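You operate a simulated robot arm through the tools that you are given. There is no shell and no other tool. Be economical: measure what you need, move in short steps, check, and stop when the job is done.

You are at the controls of a simulated robot arm. One attempt, no reset.

TASK
Put things in order on the table. At the end: the croquette from the table stands on top of the red apple; the white syrup bottle stands where the white square pot (marked "41") stood; the white square pot stands on top of the green can (marked "BEANS"); the yellow cloth stands on top of the wooden board; the yellow block of butter stands on top of the pie; whatever was shut is shut again. Leave all else as you found it, and nothing knocked over.
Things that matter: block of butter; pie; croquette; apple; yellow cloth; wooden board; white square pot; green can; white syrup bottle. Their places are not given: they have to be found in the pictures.

Only the result counts: the job must be done as asked and must still hold three seconds after the hand-in. Knocking over, shifting, dropping, spilling or breaking anything else fails it. Flat cloth is picked up by pressing the open fingertips on it (5 to 10 N) and closing them slowly along it; thin cloth reads only 2 to 8 mm in the jaws.

THE ROBOT
A 7-joint arm with a two-finger parallel gripper, fixed in place. Base frame: the origin is at the foot of the arm, x ahead of it, y to its left, z up; the work surface is at about z = 0. Units: mm, rad, N and s.
With the tool pointing down near the work surface it reaches from about 220 to 580 mm from the base axis. Its first joint turns from -1.152 to 1.152 rad. Payload 2.5 kg.
The TCP is the grasp point between the finger pads, 23 mm short of the fingertips. In the tool frame z runs along the fingers and y along their closing line. The gripper opens to 94 mm. The fingers are 38 mm wide and 10 mm thick; the gripper's body (54 by 96 mm) begins 39 mm behind the TCP.
Orientation is that of the tool frame in the base frame, as a unit quaternion [w, x, y, z]. With the fingers straight down and closing along the base's y, the tool's x points along the base's -x, its y along +y and its z along -z.

THE INTERFACE
- The arm moves only by the tool send_rows. Its argument "commands" is a list of rows, each a list of 7 numbers: the finger opening in mm, from 0 to 94, then the shift along the tool's x, y, z in units of 40 mm (1.0 is 40 mm), then the turn, a rotation vector about the tool's x, y, z in units of 8 degrees (1.0 is 8 degrees). In form: [[claw, tx, ty, tz, ax, ay, az], ...]. A call has 1 to 10 rows; each row shifts and turns the commanded pose from where the row before left it, along the tool's axes as they then stand. A call with a number of a shift or a turn outside -1 to 1 is refused whole. A row lasts 0.2 s, in which the tool goes at most 50 mm and 0.15 rad; a call with a longer step from one row to the next is refused whole, and so is a gripper value outside its range. A pose out of reach is approached as far as the arm can. The call stops where the force on the tool passes 40 N (or 10 N more than at its start, if that is more) or the arm is blocked; 0.2 s more then pass. Each finger travels about 108 mm/s and halts on what it meets, pressing with about 21 N; the grip force reading is that of the motor and also rises with nothing between the fingers. The clock runs only during rows and for 0.2 s after the last one: add rows that do not move to give the fingers time. The reply holds the time, the measured pose of the TCP, the force on the tool along the base axes, the opening and the grip force, in the units named above and with some noise, and new pictures: "pictures" is both (left out), scene, wrist or none.
- Cameras (640 x 400 px; columns grow to the right, rows downward): "scene" is fixed at [95, -404.2, 526.8]; the picture's right is [0.95, -0.30, 0.00], its down [-0.21, -0.69, -0.69] and it looks along [0.21, 0.66, -0.72] (base axes); focal length 239 px, centre (320, 200). "wrist" rides on the gripper at [-39, 0, -44] in the tool frame; the picture's right is [0.00, -1.00, 0.00], its down [0.97, 0.00, -0.24] and it looks along [0.24, 0.00, 0.97] (tool axes); focal length 218 px, centre (320, 200).
- measure_at(camera, pixels): for up to 12 pixels [column, row] of the newest picture of that camera ("zoom" is the newest enlarged one), the place [x, y, z] in the base frame of the surface seen there, good to about 2 mm. It takes no simulated time.
- inspect(camera, box): a new picture of the part [left, top, right, bottom] of that camera's present view, enlarged. It takes no simulated time.
- close_job(): hands the job in; it is judged then, once.

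Work in short steps. Measure before you move; look again where a grasp or a placing could have gone wrong, and mend it. You have 80 turns and 120 pictures in all, those below and enlarged ones among them. Open the gripper and draw the arm clear of the work before you hand the job in, unless the task says otherwise; then end with one line.

The tools are called after "Emit:" by a JSON object that holds its "method" and its "body". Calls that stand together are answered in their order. send_rows: Moves the arm, as the interface text tells. Its arguments: {"type":"object","properties":{"commands":{"type":"array","items":{"type":"array","items":{"type":"number"}}},"pictures":{"type":"string","enum":["both","scene","wrist","none"]}},"required":["commands"]} The other tools are called the same way: measure_at (camera, pixels) gives the place of the surface under pixels of a picture; inspect (camera, box) takes an enlarged picture of a part of a camera's view; close_job () hands the job in.

At the start:

```text
clock: 0.0
tool_pos: [304.8, 197.0, 277.7]
orientation: [0.0, 0.001, 1.0, -0.001]
contact_force: [0.6, -1.3, -0.4]
finger_gap: 93.9
finger_force: 0.1
```

scene: 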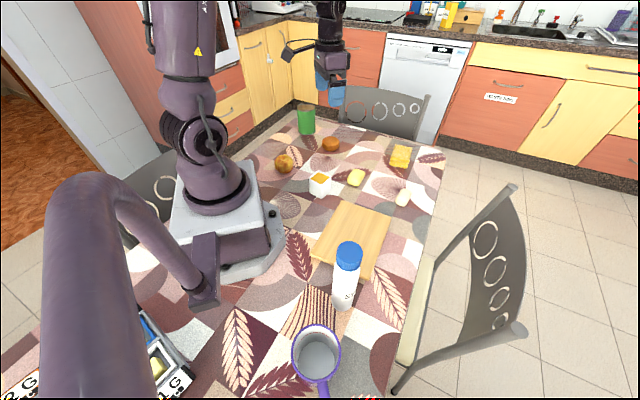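
wrist: 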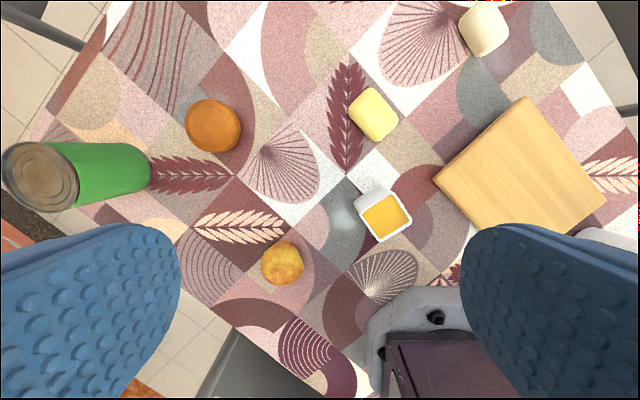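

I see a can, apple-like things, pot, butter, cloth and bottle in the scene picture; I enlarge the crowded parts to tell them apart.

Emit:
{"method": "inspect", "body": {"camera": "scene", "box": [260, 90, 450, 210]}}

Emit:
{"method": "inspect", "body": {"camera": "scene", "box": [100, 220, 440, 400]}}

Emit:
{"method": "measure_at", "body": {"camera": "wrist", "pixels": [[213, 126], [373, 114], [385, 217], [282, 263], [482, 30], [520, 175], [40, 175], [100, 168]]}}

```text
3.33 times, centred on (355, 150) of scene
```

zoom: 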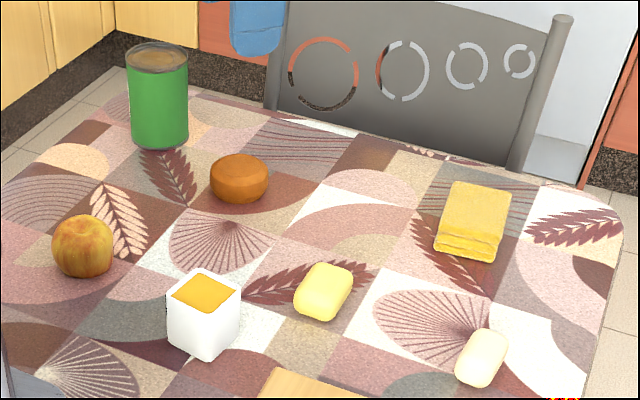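

```text
1.88 times, centred on (270, 310) of scene
```

zoom: 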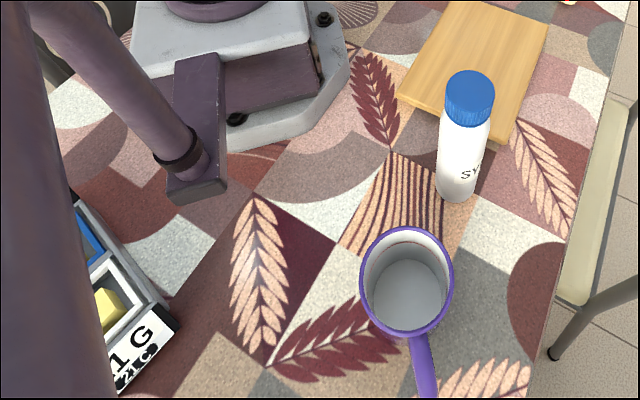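

```text
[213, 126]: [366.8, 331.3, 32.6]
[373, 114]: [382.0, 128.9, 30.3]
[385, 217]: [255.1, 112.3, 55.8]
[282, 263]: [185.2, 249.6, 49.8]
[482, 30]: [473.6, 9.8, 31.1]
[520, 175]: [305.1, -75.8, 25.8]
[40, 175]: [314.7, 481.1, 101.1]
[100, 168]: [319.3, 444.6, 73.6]
```

I measure the objects in the scene picture: can top, apple, brown round thing, cloth, butter, pale piece, pot, board corners, bottle, mug and the box on the left.

Emit:
{"method": "measure_at", "body": {"camera": "scene", "pixels": [[306, 107], [330, 141], [400, 150], [397, 162], [403, 195], [349, 246], [345, 290], [342, 305], [316, 352], [154, 368], [360, 225], [150, 335]]}}

Emit:
{"method": "inspect", "body": {"camera": "scene", "box": [130, 300, 210, 400]}}

Emit:
{"method": "inspect", "body": {"camera": "scene", "box": [380, 135, 430, 215]}}

```text
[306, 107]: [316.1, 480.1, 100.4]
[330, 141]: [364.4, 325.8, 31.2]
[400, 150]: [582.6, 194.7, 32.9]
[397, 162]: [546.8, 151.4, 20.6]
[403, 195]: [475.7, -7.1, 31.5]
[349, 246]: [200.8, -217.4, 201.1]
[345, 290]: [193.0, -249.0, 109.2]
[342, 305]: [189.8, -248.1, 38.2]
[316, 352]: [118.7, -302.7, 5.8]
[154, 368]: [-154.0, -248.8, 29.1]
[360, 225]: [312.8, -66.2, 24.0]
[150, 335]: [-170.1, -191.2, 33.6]
```

```text
4.00 times, centred on (170, 350) of scene
```

zoom: 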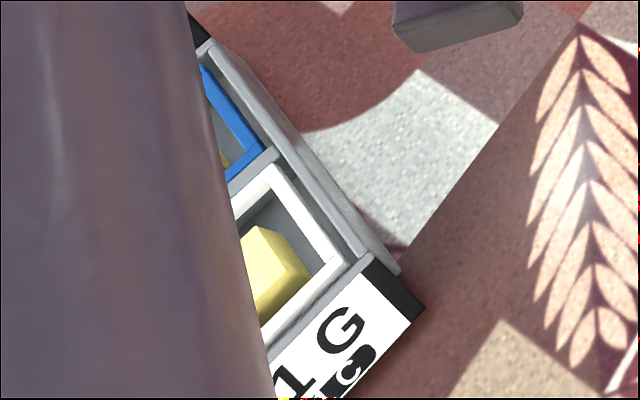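

```text
5.00 times, centred on (405, 175) of scene
```

zoom: 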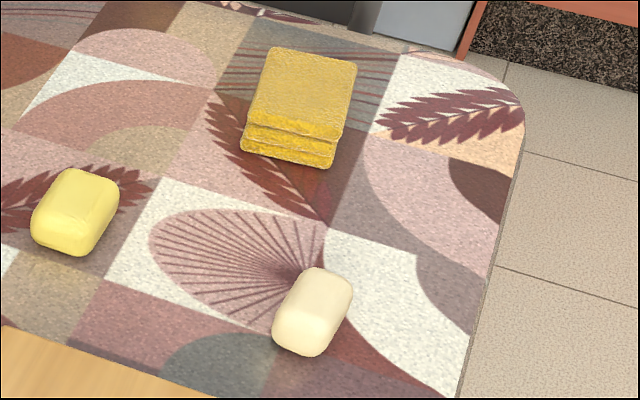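

The identity of the pale piece, brown puck and round thing isn't settled; I enlarge them in the wrist picture.

Emit:
{"method": "inspect", "body": {"camera": "wrist", "box": [170, 70, 330, 300]}}

Emit:
{"method": "inspect", "body": {"camera": "wrist", "box": [330, 0, 530, 250]}}

```text
1.74 times, centred on (250, 185) of wrist
```

zoom: 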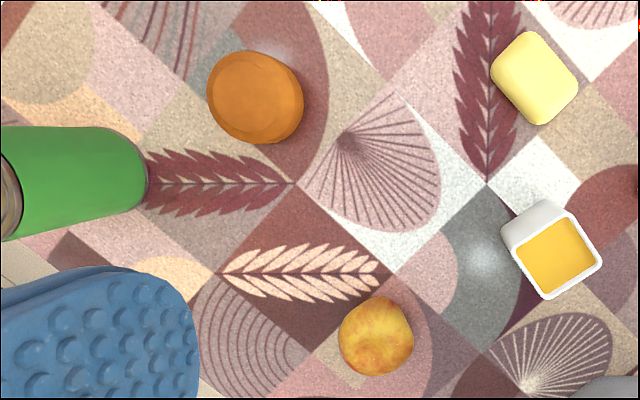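

```text
1.60 times, centred on (430, 125) of wrist
```

zoom: 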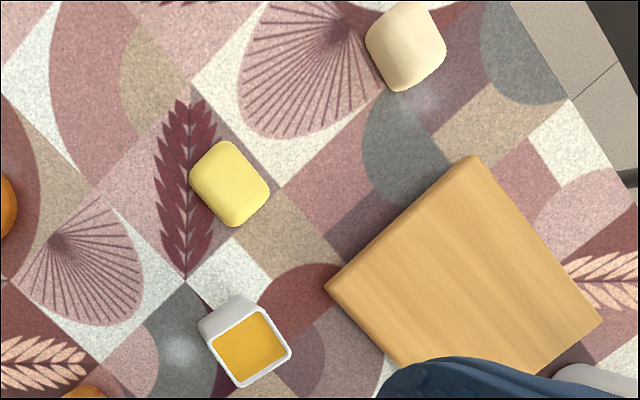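

The brown puck is the pie, the round fruit the apple, yellow block butter, and the pale piece is left as the croquette. I measure the cloth, butter and croquette outlines, plus pot rim.

Emit:
{"method": "inspect", "body": {"camera": "scene", "box": [380, 140, 420, 165]}}

Emit:
{"method": "measure_at", "body": {"camera": "scene", "pixels": [[395, 146], [411, 149], [408, 159], [392, 158], [407, 167], [390, 164], [401, 153], [388, 168], [407, 171]]}}

Emit:
{"method": "measure_at", "body": {"camera": "wrist", "pixels": [[361, 91], [384, 94], [394, 122], [374, 137], [351, 108], [460, 30], [478, 10], [500, 14], [507, 38], [484, 55], [190, 126], [238, 126]]}}

```text
16.00 times, centred on (400, 152) of scene
```

zoom: 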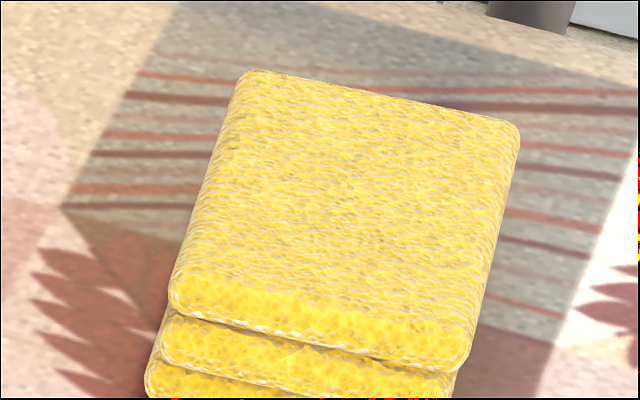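

```text
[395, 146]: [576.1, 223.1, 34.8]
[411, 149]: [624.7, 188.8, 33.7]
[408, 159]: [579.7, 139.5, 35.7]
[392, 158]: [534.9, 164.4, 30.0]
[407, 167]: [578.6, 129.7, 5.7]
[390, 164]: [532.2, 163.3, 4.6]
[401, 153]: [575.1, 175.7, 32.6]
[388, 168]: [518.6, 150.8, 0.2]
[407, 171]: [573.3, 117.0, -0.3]
```

```text
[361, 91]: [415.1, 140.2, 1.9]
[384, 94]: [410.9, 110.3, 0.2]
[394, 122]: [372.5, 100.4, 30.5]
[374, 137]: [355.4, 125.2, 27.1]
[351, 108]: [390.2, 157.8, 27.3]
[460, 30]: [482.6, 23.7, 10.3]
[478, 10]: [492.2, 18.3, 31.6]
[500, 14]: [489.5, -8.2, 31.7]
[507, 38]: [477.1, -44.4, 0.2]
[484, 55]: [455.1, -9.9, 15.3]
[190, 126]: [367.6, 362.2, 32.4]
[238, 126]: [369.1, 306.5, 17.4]
```

I go above the butter at about (382,129) and turn the tool +40° so that the jaws close across its short side.

Emit:
{"method": "send_rows", "body": {"commands": [[94, -0.48, -0.425, 0.8, 0, 0, 0], [94, -0.48, -0.425, 0.8, 0, 0, 0], [94, -0.48, -0.425, 0.8, 0, 0, 0], [94, -0.48, -0.425, 0.8, 0, 0, 0], [94, 0, 0, 0, 0, 0, -1], [94, 0, 0, 0, 0, 0, -1], [94, 0, 0, 0, 0, 0, -1], [94, 0, 0, 0, 0, 0, -1], [94, 0, 0, 0, 0, 0, -1]], "pictures": "wrist"}}

```text
clock: 2.0
tool_pos: [381.4, 128.1, 149.8]
orientation: [0.0, -0.343, 0.939, 0.0]
contact_force: [-0.6, -0.9, -1.0]
finger_gap: 94.3
finger_force: 0.1
```

wrist: 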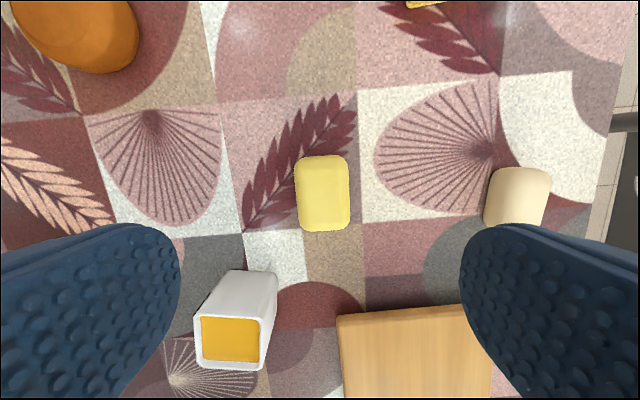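

The butter (322,193) is aligned with the jaws; I measure its edges and the table.

Emit:
{"method": "measure_at", "body": {"camera": "wrist", "pixels": [[299, 190], [346, 190], [322, 162], [322, 217], [322, 190], [510, 176], [545, 195], [490, 200], [517, 172], [517, 195], [70, 40], [235, 340]]}}

```text
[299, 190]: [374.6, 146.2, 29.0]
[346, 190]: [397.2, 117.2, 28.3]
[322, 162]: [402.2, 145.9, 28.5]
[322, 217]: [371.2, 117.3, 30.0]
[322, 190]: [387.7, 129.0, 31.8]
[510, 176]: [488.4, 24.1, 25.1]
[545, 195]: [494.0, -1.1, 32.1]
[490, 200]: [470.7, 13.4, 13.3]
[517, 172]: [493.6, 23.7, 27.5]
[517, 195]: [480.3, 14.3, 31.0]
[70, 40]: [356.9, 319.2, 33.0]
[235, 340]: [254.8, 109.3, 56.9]
```

Butter centre is about (386.5,131.5), top 31; I lower to z≈28 and close.

Emit:
{"method": "send_rows", "body": {"commands": [[94, -0.15, -0.015, 0.762, 0, 0, 0], [94, 0, 0, 0.762, 0, 0, 0], [94, 0, 0, 0.762, 0, 0, 0], [80, 0, 0, 0.762, 0, 0, 0], [60, 0, 0, 0, 0, 0, 0], [45, 0, 0, 0, 0, 0, 0], [30, 0, 0, 0, 0, 0, 0], [30, 0, 0, 0, 0, 0, 0]], "pictures": "wrist"}}

```text
clock: 3.8
tool_pos: [386.1, 132.6, 28.7]
orientation: [0.0, -0.342, 0.94, -0.001]
contact_force: [-0.4, 1.3, -0.6]
finger_gap: 43.7
finger_force: 20.6
```

wrist: 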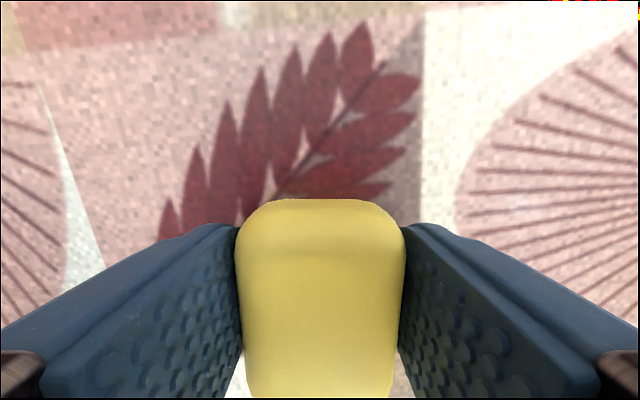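

Held at 43.7 mm. I lift 80 mm and move near the pie for a look.

Emit:
{"method": "send_rows", "body": {"commands": [[30, 0, 0, -1, 0, 0, 0], [30, 0, 0, -1, 0, 0, 0], [30, -0.5, 0.79, 0, 0, 0, 0], [30, -0.5, 0.79, 0, 0, 0, 0], [30, -0.5, 0.79, 0, 0, 0, 0], [30, -0.5, 0.79, 0, 0, 0, 0], [30, 0, 0, 0, 0, 0, 0]], "pictures": "both"}}

```text
clock: 5.4
tool_pos: [362.8, 281.9, 105.9]
orientation: [0.0, -0.341, 0.94, 0.0]
contact_force: [-0.7, 0.1, -0.8]
finger_gap: 43.5
finger_force: 21.1
```

scene: 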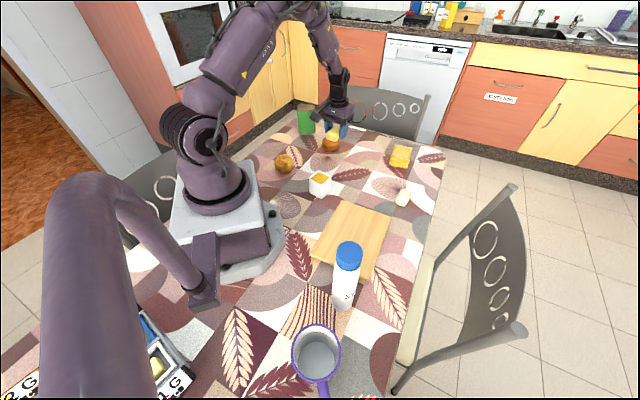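
wrist: 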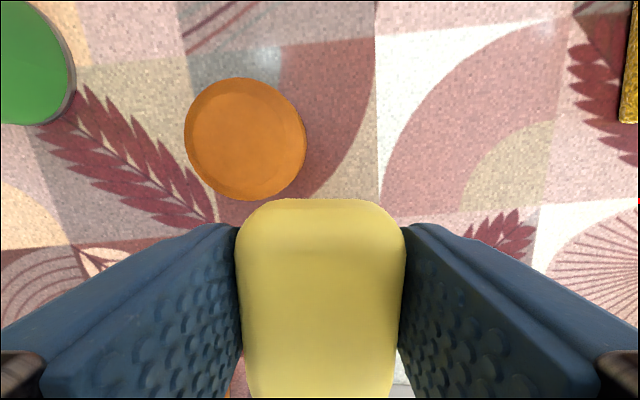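

The pie is at (245,138) in the wrist view; I measure its rim to get the centre.

Emit:
{"method": "measure_at", "body": {"camera": "wrist", "pixels": [[188, 138], [200, 138], [240, 138], [290, 138], [302, 138], [245, 82], [245, 95], [245, 185], [245, 197], [66, 80], [72, 110], [30, 122]]}}

```text
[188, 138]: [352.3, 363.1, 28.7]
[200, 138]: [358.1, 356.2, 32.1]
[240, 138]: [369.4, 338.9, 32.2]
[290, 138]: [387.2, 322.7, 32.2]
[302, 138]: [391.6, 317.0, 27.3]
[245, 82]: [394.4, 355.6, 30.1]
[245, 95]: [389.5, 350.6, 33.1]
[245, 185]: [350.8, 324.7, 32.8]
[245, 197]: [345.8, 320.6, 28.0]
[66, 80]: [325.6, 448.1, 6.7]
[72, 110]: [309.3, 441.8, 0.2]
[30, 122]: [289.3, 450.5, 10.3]
```

Pie centre ≈ (371,339), top 32.5. I move over it and lower the butter to just above.

Emit:
{"method": "send_rows", "body": {"commands": [[30, -0.54, 0.48, 0, 0, 0, 0], [30, -0.54, 0.48, 0, 0, 0, 0], [30, 0, 0, 0.5, 0, 0, 0], [30, 0, 0, 0.5, 0, 0, 0], [30, 0, 0, 0, 0, 0, 0]], "pictures": "wrist"}}

```text
clock: 6.6
tool_pos: [375.3, 339.3, 69.3]
orientation: [0.001, -0.341, 0.94, 0.0]
contact_force: [0.2, -0.2, -1.4]
finger_gap: 43.6
finger_force: 21.3
```

wrist: 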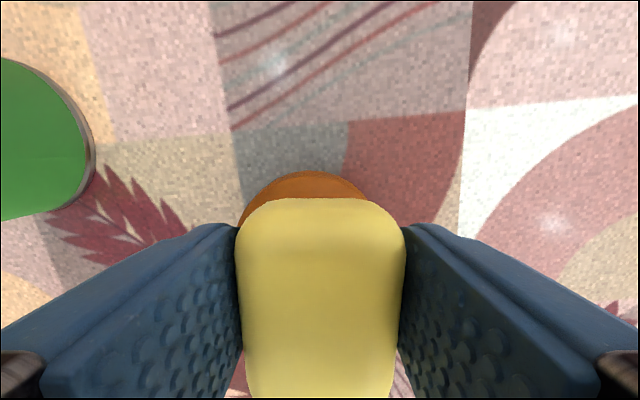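

I'm about 4 mm too far in x; I correct and lower to contact, then release.

Emit:
{"method": "send_rows", "body": {"commands": [[30, 0.08, 0.065, 0.1, 0, 0, 0], [30, 0, 0, 0.07, 0, 0, 0], [30, 0, 0, 0, 0, 0, 0]], "pictures": "none"}}

```text
clock: 7.4
tool_pos: [371.8, 337.8, 61.1]
orientation: [0.001, -0.342, 0.94, 0.0]
contact_force: [-0.9, 0.0, -1.7]
finger_gap: 43.6
finger_force: 20.6
```

At z 61 the butter should be touching; I open gently to 60 mm and then rise.

Emit:
{"method": "send_rows", "body": {"commands": [[48, 0, 0, 0, 0, 0, 0], [60, 0, 0, 0, 0, 0, 0], [70, 0, 0, 0, 0, 0, 0], [70, 0, 0, -0.6, 0, 0, 0], [80, 0, 0, -1, 0, 0, 0], [80, 0, 0, -1, 0, 0, 0], [80, 0, 0, -0.5, 0, 0, 0]], "pictures": "both"}}

```text
clock: 9.0
tool_pos: [370.9, 336.9, 187.1]
orientation: [-0.001, -0.342, 0.94, -0.001]
contact_force: [0.1, 0.3, -0.9]
finger_gap: 80.1
finger_force: 0.0
```

scene: 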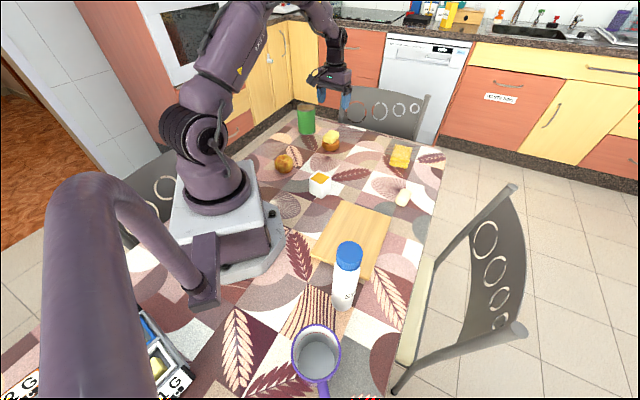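
wrist: 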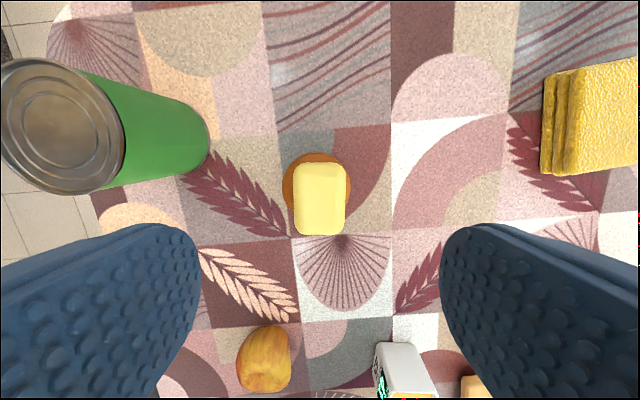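

The butter is on the pie. I check its centring and measure the can rim and cloth from here.

Emit:
{"method": "measure_at", "body": {"camera": "wrist", "pixels": [[297, 195], [344, 195], [320, 167], [320, 228], [290, 185], [345, 180], [318, 157], [6, 130], [120, 130], [62, 70], [62, 190], [62, 130]]}}

Emit:
{"method": "inspect", "body": {"camera": "scene", "box": [260, 95, 360, 180]}}

Emit:
{"method": "inspect", "body": {"camera": "wrist", "box": [530, 40, 640, 200]}}

```text
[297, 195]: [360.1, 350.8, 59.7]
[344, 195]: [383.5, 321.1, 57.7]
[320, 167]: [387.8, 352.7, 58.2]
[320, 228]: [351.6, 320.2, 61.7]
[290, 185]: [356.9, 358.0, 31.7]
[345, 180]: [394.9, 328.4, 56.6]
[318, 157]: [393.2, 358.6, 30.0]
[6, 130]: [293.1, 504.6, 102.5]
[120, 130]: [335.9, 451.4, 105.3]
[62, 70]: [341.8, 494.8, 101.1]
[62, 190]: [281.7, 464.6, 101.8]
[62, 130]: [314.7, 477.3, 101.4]
```

```text
4.71 times, centred on (310, 138) of scene
```

zoom: 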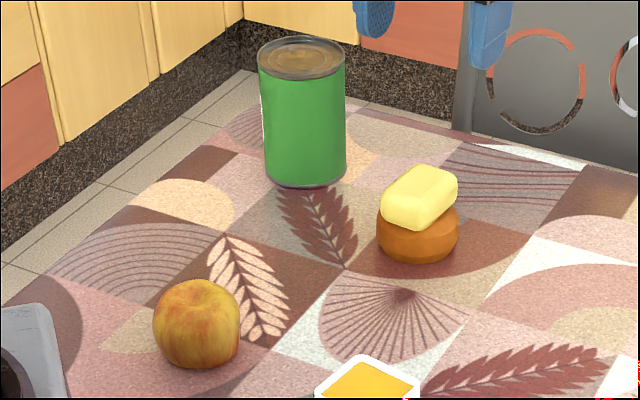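

```text
2.50 times, centred on (585, 120) of wrist
```

zoom: 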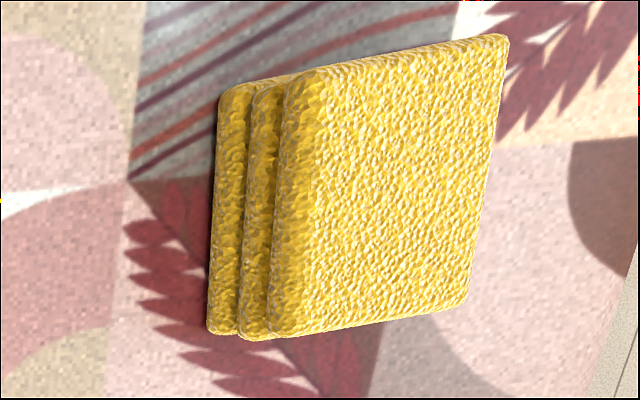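

Butter sits well. Can top centre ≈ (314,478,101.5). Next I go above the croquette at about (480,3).

Emit:
{"method": "send_rows", "body": {"commands": [[94, 0.37, -0.911, 0.1, 0, 0, 0], [94, 0.37, -0.911, 0.1, 0, 0, 0], [94, 0.37, -0.911, 0.1, 0, 0, 0], [94, 0.37, -0.911, 0.1, 0, 0, 0], [94, 0.37, -0.911, 0.1, 0, 0, 0], [94, 0.37, -0.911, 0.1, 0, 0, 0], [94, 0.37, -0.911, 0.1, 0, 0, 0], [94, 0.37, -0.911, 0.1, 0, 0, 0], [94, 0.37, -0.911, 0.1, 0, 0, 0], [94, 0, 0, 0, 0, 0, 0]], "pictures": "wrist"}}

```text
clock: 11.2
tool_pos: [480.8, 0.1, 152.3]
orientation: [0.0, -0.342, 0.94, 0.0]
contact_force: [0.6, 0.7, -0.8]
finger_gap: 94.0
finger_force: 0.1
```

wrist: 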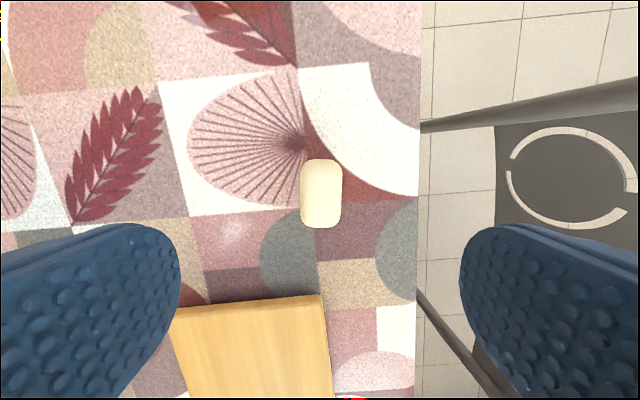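

The croquette lies at (321,192), aligned with the jaws; I measure its edges.

Emit:
{"method": "measure_at", "body": {"camera": "wrist", "pixels": [[304, 192], [338, 192], [321, 163], [321, 222], [321, 192], [325, 196], [430, 330]]}}

Emit:
{"method": "inspect", "body": {"camera": "wrist", "box": [280, 140, 360, 250]}}

```text
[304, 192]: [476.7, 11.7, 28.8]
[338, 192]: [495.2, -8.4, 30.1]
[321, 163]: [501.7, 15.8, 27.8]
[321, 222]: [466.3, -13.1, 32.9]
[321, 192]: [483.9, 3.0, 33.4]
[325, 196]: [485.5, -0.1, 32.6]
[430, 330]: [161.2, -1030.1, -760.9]
```

```text
3.64 times, centred on (320, 195) of wrist
```

zoom: 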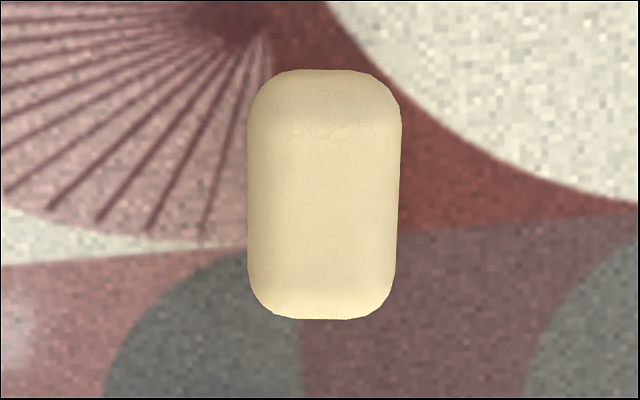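

Croquette centre ≈ (485.5,1.5), about 30×48×33; lower to z≈27 and close.

Emit:
{"method": "send_rows", "body": {"commands": [[94, -0.11, -0.05, 0.78, 0, 0, 0], [94, 0, 0, 0.78, 0, 0, 0], [94, 0, 0, 0.78, 0, 0, 0], [70, 0, 0, 0.78, 0, 0, 0], [50, 0, 0, 0, 0, 0, 0], [35, 0, 0, 0, 0, 0, 0], [20, 0, 0, 0, 0, 0, 0], [20, 0, 0, 0, 0, 0, 0]], "pictures": "wrist"}}

```text
clock: 13.0
tool_pos: [482.8, 3.2, 25.3]
orientation: [0.0, -0.341, 0.94, 0.0]
contact_force: [0.9, 0.4, 0.3]
finger_gap: 33.3
finger_force: 21.4
```

wrist: 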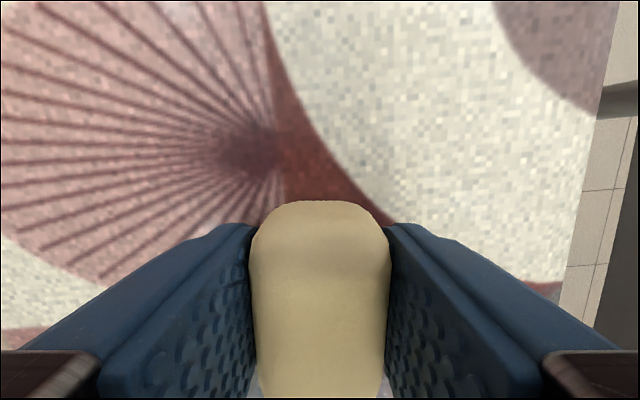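

Held at 33 mm. I lift and carry it toward the apple, stopping short where the wrist camera can see the apple.

Emit:
{"method": "send_rows", "body": {"commands": [[20, 0, 0, -1, 0, 0, 0], [20, 0, 0, -1, 0, 0, 0], [20, 0.37, 1, -0.5, 0, 0, 0], [20, 0.37, 1, -0.5, 0, 0, 0], [20, 0.37, 1, 0, 0, 0, 0], [20, 0.37, 1, 0, 0, 0, 0], [20, 0.37, 1, 0, 0, 0, 0], [20, 0.37, 1, 0, 0, 0, 0], [20, 0.37, 1, 0, 0, 0, 0], [20, 0.37, 1, 0, 0, 0, 0]], "pictures": "both"}}

```text
clock: 15.2
tool_pos: [185.8, 169.1, 148.0]
orientation: [0.0, -0.341, 0.94, 0.0]
contact_force: [-0.1, 0.6, -0.6]
finger_gap: 33.6
finger_force: 21.0
```

scene: 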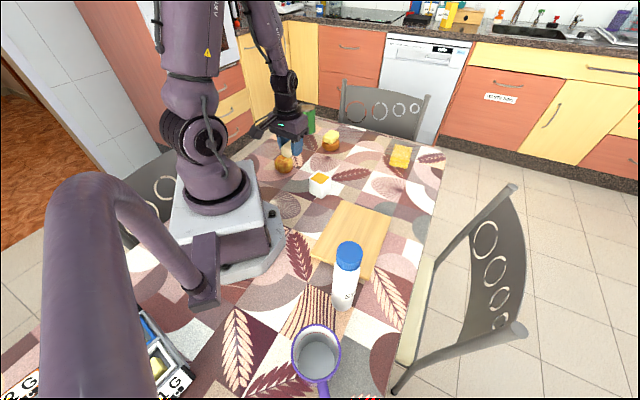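
wrist: 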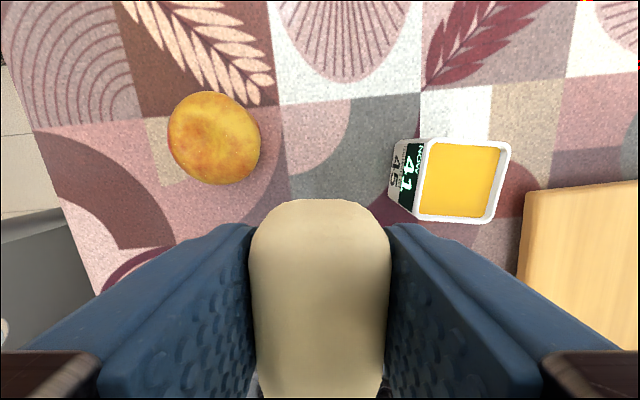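

The apple is at (214,138) and the pot with its "41" at (455,180); I measure the apple's surface and the pot rim.

Emit:
{"method": "measure_at", "body": {"camera": "wrist", "pixels": [[172, 138], [190, 138], [203, 138], [214, 138], [225, 138], [240, 138], [256, 138], [214, 98], [214, 115], [214, 128], [214, 160], [214, 180]]}}

Emit:
{"method": "inspect", "body": {"camera": "wrist", "box": [150, 80, 280, 200]}}

Emit:
{"method": "measure_at", "body": {"camera": "wrist", "pixels": [[430, 141], [508, 144], [492, 221], [416, 214], [462, 180], [395, 143], [390, 200], [425, 180]]}}

```text
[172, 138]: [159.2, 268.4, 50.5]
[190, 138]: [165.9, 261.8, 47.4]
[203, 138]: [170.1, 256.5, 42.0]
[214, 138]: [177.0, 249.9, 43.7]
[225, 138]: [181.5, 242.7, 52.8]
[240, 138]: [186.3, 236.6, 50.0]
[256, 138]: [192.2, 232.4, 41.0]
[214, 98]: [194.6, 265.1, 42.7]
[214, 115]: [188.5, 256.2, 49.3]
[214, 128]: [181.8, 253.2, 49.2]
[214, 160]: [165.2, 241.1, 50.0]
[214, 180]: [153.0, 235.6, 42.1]
```

```text
3.33 times, centred on (215, 140) of wrist
```

zoom: 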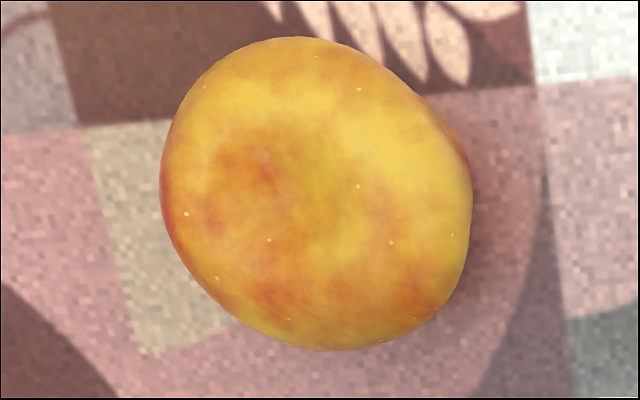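

```text
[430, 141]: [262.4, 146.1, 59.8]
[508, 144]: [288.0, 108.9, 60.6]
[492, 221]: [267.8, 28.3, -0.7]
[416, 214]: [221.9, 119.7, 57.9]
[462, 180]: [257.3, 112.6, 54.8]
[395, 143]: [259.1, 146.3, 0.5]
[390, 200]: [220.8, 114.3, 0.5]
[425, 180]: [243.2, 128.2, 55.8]
```

The apple has a dimpled top near (173,253) with its rim at z≈51. I move the croquette over it and lower to about z 90, then look.

Emit:
{"method": "send_rows", "body": {"commands": [[20, -0.55, 0.91, 0, 0, 0, 0], [20, -0.55, 0.91, 0, 0, 0, 0], [20, 0, 0, 0.72, 0, 0, 0], [20, 0, 0, 0.72, 0, 0, 0], [20, 0, 0, 0, 0, 0, 0]], "pictures": "both"}}

Emit:
{"method": "inspect", "body": {"camera": "scene", "box": [255, 120, 325, 180]}}

```text
clock: 16.4
tool_pos: [172.0, 255.3, 89.2]
orientation: [0.0, -0.342, 0.94, 0.0]
contact_force: [-0.1, 0.5, 0.7]
finger_gap: 33.2
finger_force: 21.0
```

scene: 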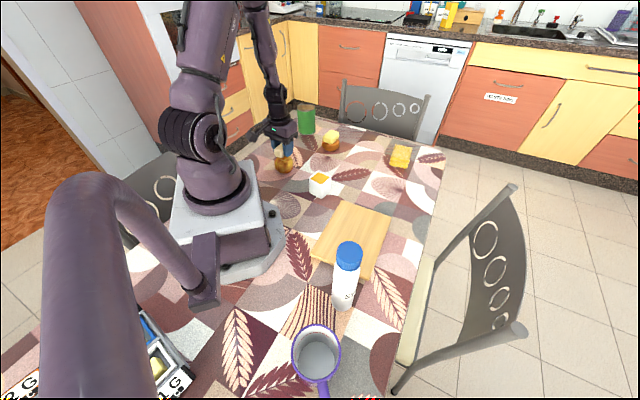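
wrist: 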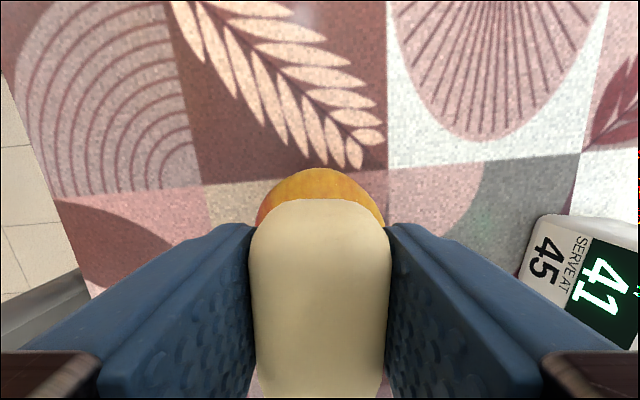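

```text
6.67 times, centred on (290, 150) of scene
```

zoom: 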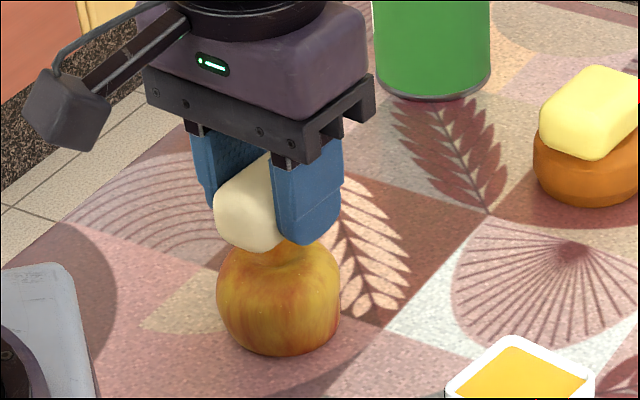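

Laterally the apple (cols 256–384) is centred under the croquette; I measure the far edge to check the other direction.

Emit:
{"method": "measure_at", "body": {"camera": "wrist", "pixels": [[320, 170], [320, 180], [320, 192], [320, 203], [262, 215], [379, 210], [320, 215]]}}

Emit:
{"method": "measure_at", "body": {"camera": "zoom", "pixels": [[222, 295], [337, 295], [280, 350], [280, 300], [245, 215], [280, 262]]}}

```text
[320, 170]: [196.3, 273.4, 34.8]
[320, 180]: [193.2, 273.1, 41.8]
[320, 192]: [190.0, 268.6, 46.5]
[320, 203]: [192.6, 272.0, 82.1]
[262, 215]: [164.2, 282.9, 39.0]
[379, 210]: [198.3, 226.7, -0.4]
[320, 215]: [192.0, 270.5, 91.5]
```

```text
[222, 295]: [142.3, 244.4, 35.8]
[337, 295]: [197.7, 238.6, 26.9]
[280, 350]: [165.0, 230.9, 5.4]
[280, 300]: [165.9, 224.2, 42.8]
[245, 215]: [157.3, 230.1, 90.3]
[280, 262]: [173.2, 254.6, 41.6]
```

The dimple lies at (173,254.6), right under the TCP. I lower in small steps to contact.

Emit:
{"method": "send_rows", "body": {"commands": [[20, 0, 0, 0.2, 0, 0, 0], [20, 0, 0, 0.05, 0, 0, 0], [20, 0, 0, 0, 0, 0, 0]], "pictures": "none"}}

```text
clock: 17.2
tool_pos: [172.3, 254.2, 77.4]
orientation: [0.0, -0.341, 0.94, 0.0]
contact_force: [-0.2, 1.1, -0.2]
finger_gap: 33.1
finger_force: 21.1
```

Emit:
{"method": "inspect", "body": {"camera": "scene", "box": [265, 135, 305, 175]}}

Emit:
{"method": "send_rows", "body": {"commands": [[20, 0, 0, 0.05, 0, 0, 0], [20, 0, 0, 0, 0, 0, 0]], "pictures": "none"}}

```text
10.00 times, centred on (285, 155) of scene
```

zoom: 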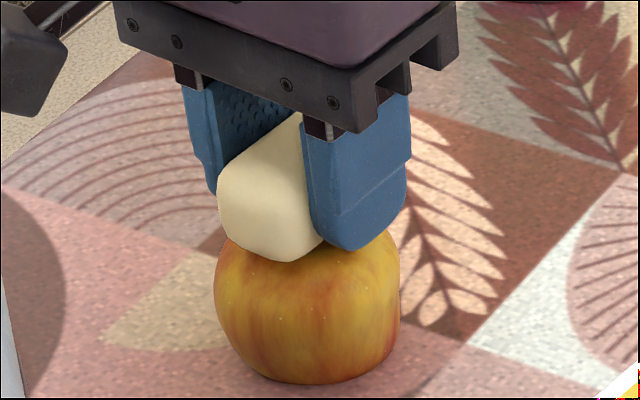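

```text
clock: 17.8
tool_pos: [174.2, 255.6, 76.4]
orientation: [0.0, -0.342, 0.94, -0.001]
contact_force: [-0.5, -0.2, -1.4]
finger_gap: 33.1
finger_force: 21.1
```

The croquette is almost touching; I lower in 1 mm steps watching the force.

Emit:
{"method": "send_rows", "body": {"commands": [[20, 0, 0, 0.04, 0, 0, 0], [20, 0, 0, 0, 0, 0, 0]], "pictures": "none"}}

```text
clock: 18.4
tool_pos: [175.5, 256.4, 74.4]
orientation: [0.001, -0.343, 0.939, 0.0]
contact_force: [0.6, 0.8, -0.6]
finger_gap: 33.4
finger_force: 21.2
```

Emit:
{"method": "send_rows", "body": {"commands": [[20, 0, 0, 0.04, 0, 0, 0], [20, 0, 0, 0, 0, 0, 0]], "pictures": "none"}}

Emit:
{"method": "inspect", "body": {"camera": "scene", "box": [265, 135, 305, 175]}}

```text
clock: 19.0
tool_pos: [176.0, 254.6, 72.2]
orientation: [0.0, -0.342, 0.94, -0.001]
contact_force: [-1.3, -1.5, 9.2]
finger_gap: 33.3
finger_force: 20.6
```

```text
10.00 times, centred on (285, 155) of scene
```

zoom: 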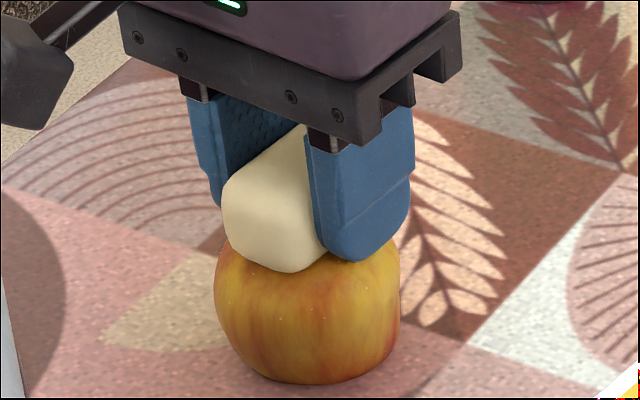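

Contact at 9 N with z 72. I ease off 1 mm and open slowly.

Emit:
{"method": "send_rows", "body": {"commands": [[20, 0, 0, -0.02, 0, 0, 0], [34, 0, 0, 0, 0, 0, 0], [38, 0, 0, 0, 0, 0, 0], [44, 0, 0, 0, 0, 0, 0], [52, 0, 0, 0, 0, 0, 0]], "pictures": "wrist"}}

Emit:
{"method": "inspect", "body": {"camera": "scene", "box": [265, 135, 305, 175]}}

```text
clock: 20.2
tool_pos: [173.8, 255.0, 74.1]
orientation: [0.0, -0.342, 0.94, 0.0]
contact_force: [-0.2, -0.7, 0.1]
finger_gap: 52.1
finger_force: 0.1
```

wrist: 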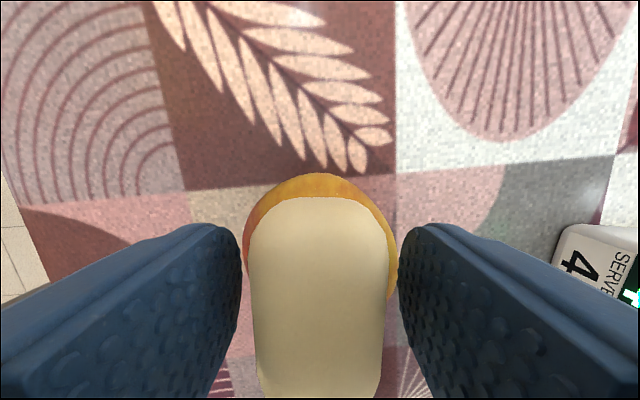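

```text
10.00 times, centred on (285, 155) of scene
```

zoom: 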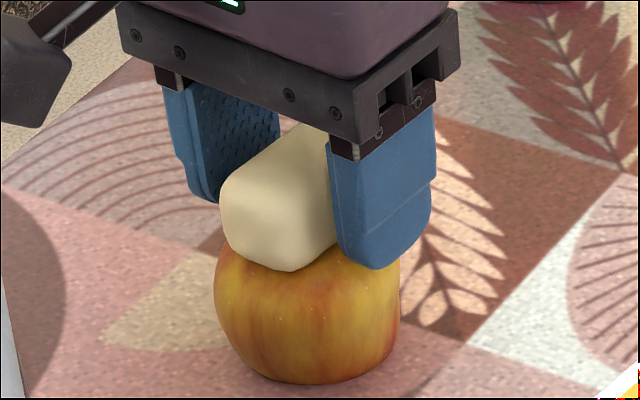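

The croquette rests on the apple. I rise straight up and look.

Emit:
{"method": "send_rows", "body": {"commands": [[56, 0, 0, -0.3, 0, 0, 0], [60, 0, 0, -0.7, 0, 0, 0], [60, 0, 0, -1, 0, 0, 0], [60, 0, 0, -1, 0, 0, 0], [60, 0, 0, 0, 0, 0, 0]], "pictures": "wrist"}}

Emit:
{"method": "inspect", "body": {"camera": "scene", "box": [265, 135, 305, 175]}}

```text
clock: 21.4
tool_pos: [172.0, 252.9, 193.5]
orientation: [0.0, -0.341, 0.94, -0.001]
contact_force: [-1.0, -0.3, 0.8]
finger_gap: 60.0
finger_force: 0.1
```

wrist: 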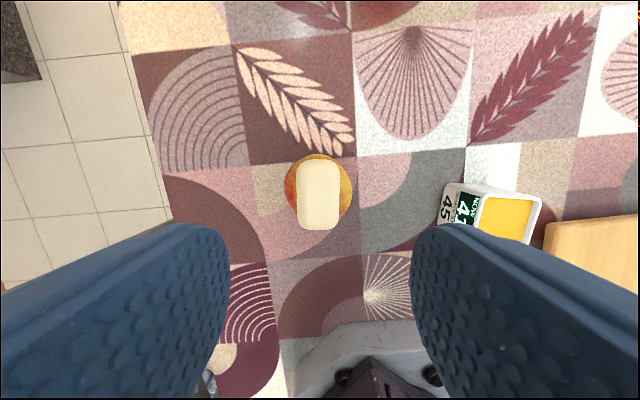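

```text
10.00 times, centred on (285, 155) of scene
```

zoom: 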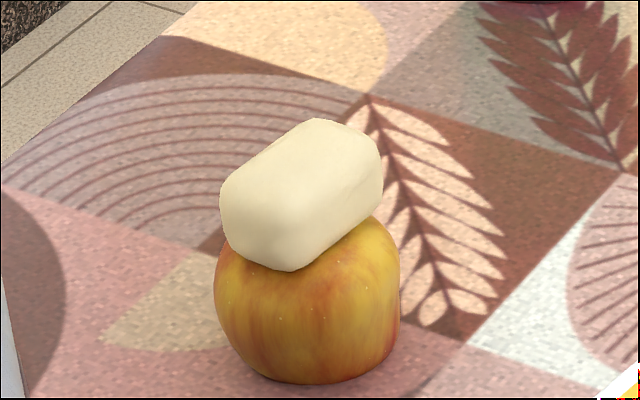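

Croquette is stable. Next the pot: go above its centre ≈ (255,114) and turn 6° to square with its walls.

Emit:
{"method": "send_rows", "body": {"commands": [[94, 0.163, -1, 0, 0, 0, 0], [94, 0.163, -1, 0.2, 0, 0, 0], [94, 0.163, -1, 0.4, 0, 0, 0], [94, 0.163, -1, 0.4, 0, 0, 0], [94, 0, 0, 0, 0, 0, 0.75], [94, 0, 0, 0, 0, 0, 0]], "pictures": "wrist"}}

```text
clock: 22.8
tool_pos: [257.3, 114.6, 153.4]
orientation: [0.0, -0.292, 0.956, 0.0]
contact_force: [0.0, 0.2, -0.3]
finger_gap: 93.8
finger_force: 0.0
```

wrist: 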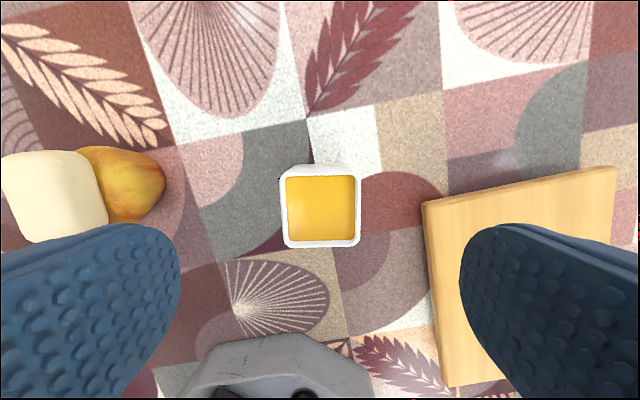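

The pot is squared up at (320,205). I measure rim, the bottom, and the nearby board edge.

Emit:
{"method": "measure_at", "body": {"camera": "wrist", "pixels": [[283, 200], [357, 200], [283, 180], [358, 180], [320, 168], [320, 244], [287, 240], [358, 242], [428, 210], [320, 205], [435, 320], [320, 174]]}}

Emit:
{"method": "inspect", "body": {"camera": "scene", "box": [295, 160, 345, 210]}}

```text
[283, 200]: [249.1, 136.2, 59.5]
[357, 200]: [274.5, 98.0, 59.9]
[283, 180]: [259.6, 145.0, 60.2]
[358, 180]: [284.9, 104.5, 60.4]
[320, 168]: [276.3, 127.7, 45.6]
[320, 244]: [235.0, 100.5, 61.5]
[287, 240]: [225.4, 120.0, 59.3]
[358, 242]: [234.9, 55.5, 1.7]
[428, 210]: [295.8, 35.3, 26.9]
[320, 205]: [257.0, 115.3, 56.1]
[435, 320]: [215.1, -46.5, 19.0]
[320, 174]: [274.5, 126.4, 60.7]
```

```text
8.00 times, centred on (320, 185) of scene
```

zoom: 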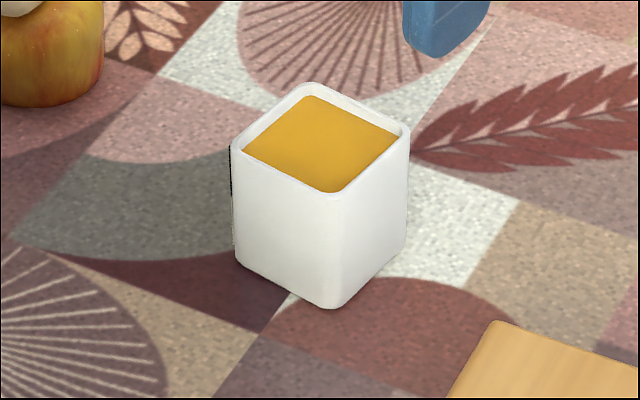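

Pot is 48 mm square, centre (255,113.8), rim 60. I lower to z≈38 and close on its walls.

Emit:
{"method": "send_rows", "body": {"commands": [[80, 0.06, 0.015, 0.72, 0, 0, 0], [80, 0, 0, 0.72, 0, 0, 0], [80, 0, 0, 0.72, 0, 0, 0], [80, 0, 0, 0.72, 0, 0, 0], [65, 0, 0, 0, 0, 0, 0], [55, 0, 0, 0, 0, 0, 0], [50, 0, 0, 0, 0, 0, 0], [45, 0, 0, 0, 0, 0, 0], [35, 0, 0, 0, 0, 0, 0]], "pictures": "wrist"}}

```text
clock: 24.8
tool_pos: [254.5, 114.4, 37.0]
orientation: [-0.001, -0.292, 0.957, 0.0]
contact_force: [0.1, -0.7, 1.3]
finger_gap: 52.0
finger_force: 21.0
```

wrist: 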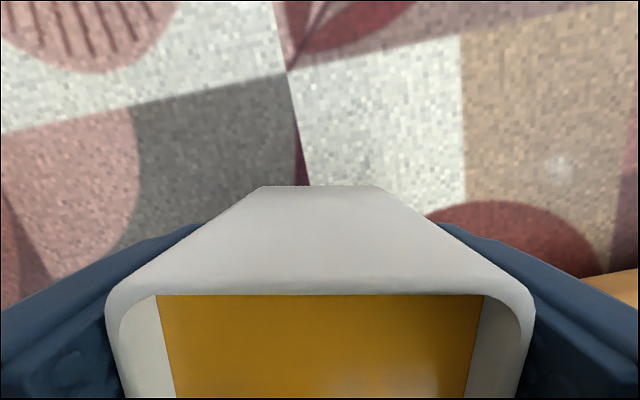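

Held at 52 mm. I lift it gently and level by 150 mm.

Emit:
{"method": "send_rows", "body": {"commands": [[35, 0, 0, -0.15, 0, 0, 0], [35, 0, 0, -0.35, 0, 0, 0], [35, 0, 0, -0.5, 0, 0, 0], [35, 0, 0, -0.5, 0, 0, 0], [35, 0, 0, -0.5, 0, 0, 0], [35, 0, 0, -0.5, 0, 0, 0], [35, 0, 0, -0.5, 0, 0, 0], [35, 0, 0, -0.4, 0, 0, 0], [35, 0, 0, -0.25, 0, 0, 0], [35, 0, 0, -0.1, 0, 0, 0]], "pictures": "wrist"}}

```text
clock: 27.0
tool_pos: [255.9, 115.3, 187.2]
orientation: [0.001, -0.293, 0.956, -0.001]
contact_force: [0.5, 0.4, -1.7]
finger_gap: 51.9
finger_force: 20.7
```

wrist: 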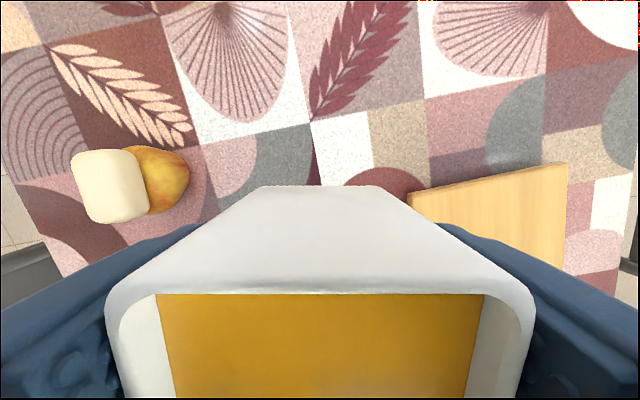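

Level and steady. I carry it smoothly toward the can.

Emit:
{"method": "send_rows", "body": {"commands": [[35, -0.127, 0.154, 0, 0, 0, 0], [35, -0.255, 0.308, 0, 0, 0, 0], [35, -0.382, 0.463, 0, 0, 0, 0], [35, -0.51, 0.617, 0, 0, 0, 0], [35, -0.573, 0.694, 0, 0, 0, 0], [35, -0.573, 0.694, 0, 0, 0, 0], [35, -0.573, 0.694, 0, 0, 0, 0], [35, -0.51, 0.617, 0, 0, 0, 0], [35, -0.382, 0.463, 0, 0, 0, 0], [35, -0.2, 0.25, 0, 0, 0, 0]], "pictures": "wrist"}}

```text
clock: 29.2
tool_pos: [281.3, 371.9, 186.3]
orientation: [0.0, -0.292, 0.956, -0.001]
contact_force: [0.1, 0.4, -1.9]
finger_gap: 52.0
finger_force: 20.8
```

wrist: 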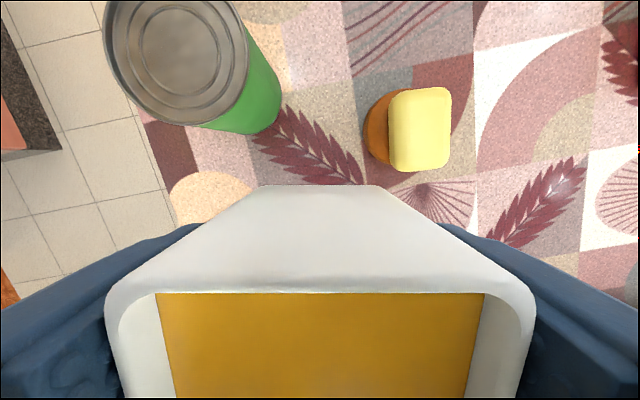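

The can top is in view at (177,50); I measure its rim for the centre.

Emit:
{"method": "measure_at", "body": {"camera": "wrist", "pixels": [[108, 50], [244, 50], [177, 4], [177, 120], [177, 50], [120, 90], [235, 90], [115, 15], [238, 15], [150, 112], [210, 112]]}}

```text
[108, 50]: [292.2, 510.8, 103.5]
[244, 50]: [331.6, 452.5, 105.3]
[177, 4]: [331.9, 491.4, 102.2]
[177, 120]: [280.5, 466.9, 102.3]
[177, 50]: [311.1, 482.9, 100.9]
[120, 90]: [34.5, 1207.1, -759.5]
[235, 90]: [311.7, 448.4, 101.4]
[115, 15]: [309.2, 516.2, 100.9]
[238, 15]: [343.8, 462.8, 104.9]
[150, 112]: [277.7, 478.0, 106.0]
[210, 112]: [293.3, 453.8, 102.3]
```

Can centre ≈ (312,481), rim z≈103. I move the pot over it at the same height.

Emit:
{"method": "send_rows", "body": {"commands": [[35, -0.173, 0.147, 0, 0, 0, 0], [35, -0.324, 0.275, 0, 0, 0, 0], [35, -0.432, 0.367, 0, 0, 0, 0], [35, -0.475, 0.403, 0, 0, 0, 0], [35, -0.388, 0.33, 0, 0, 0, 0], [35, -0.259, 0.22, 0, 0, 0, 0], [35, -0.108, 0.092, 0, 0, 0, 0], [35, 0, 0, 0, 0, 0, 0]], "pictures": "both"}}

Emit:
{"method": "inspect", "body": {"camera": "scene", "box": [270, 60, 350, 140]}}

```text
clock: 31.0
tool_pos: [310.9, 481.7, 188.1]
orientation: [0.0, -0.292, 0.956, 0.0]
contact_force: [-0.1, 0.0, -1.9]
finger_gap: 51.7
finger_force: 21.3
```

scene: 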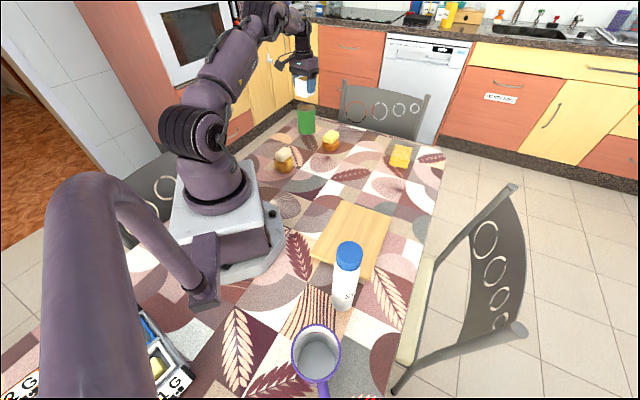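
wrist: 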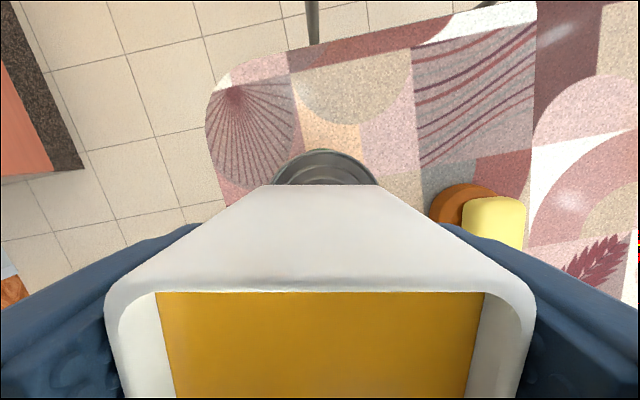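

```text
5.00 times, centred on (310, 100) of scene
```

zoom: 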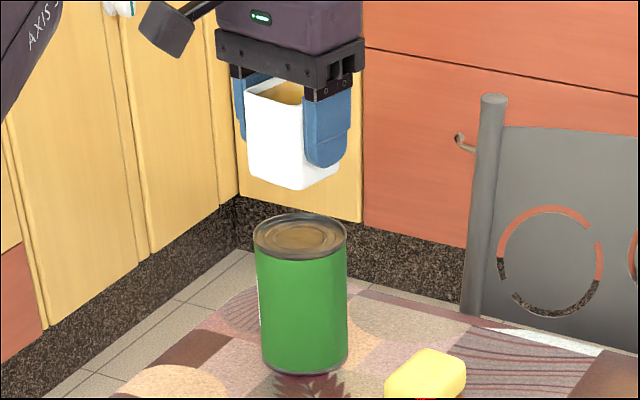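

The pot is over the can (can centre at col ≈326). I descend to about 5 mm above the rim.

Emit:
{"method": "send_rows", "body": {"commands": [[35, 0, 0, 0.15, 0, 0, 0], [35, 0, 0, 0.3, 0, 0, 0], [35, 0, 0, 0.3, 0, 0, 0], [35, 0, 0, 0.2, 0, 0, 0], [35, 0, 0, 0.07, 0, 0, 0], [35, 0, 0, 0, 0, 0, 0]], "pictures": "wrist"}}

Emit:
{"method": "inspect", "body": {"camera": "scene", "box": [280, 80, 330, 140]}}

```text
clock: 32.4
tool_pos: [311.2, 479.7, 146.5]
orientation: [0.0, -0.292, 0.956, 0.0]
contact_force: [0.0, 0.5, -1.3]
finger_gap: 51.9
finger_force: 21.3
```

wrist: 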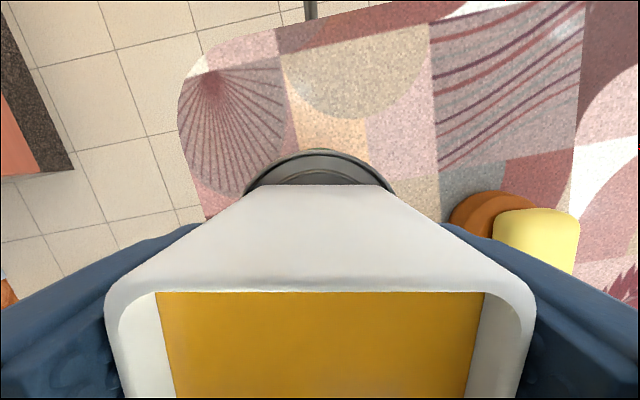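

```text
6.67 times, centred on (305, 110) of scene
```

zoom: 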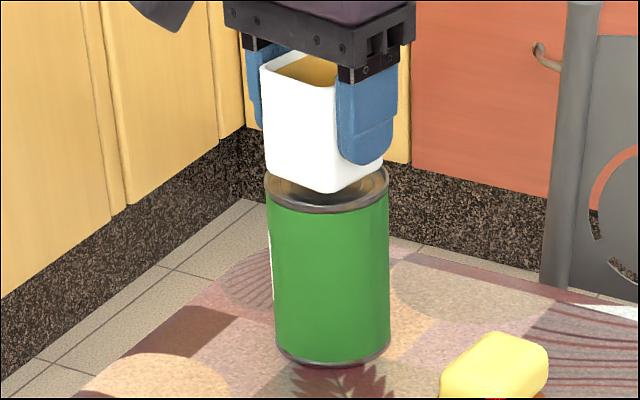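

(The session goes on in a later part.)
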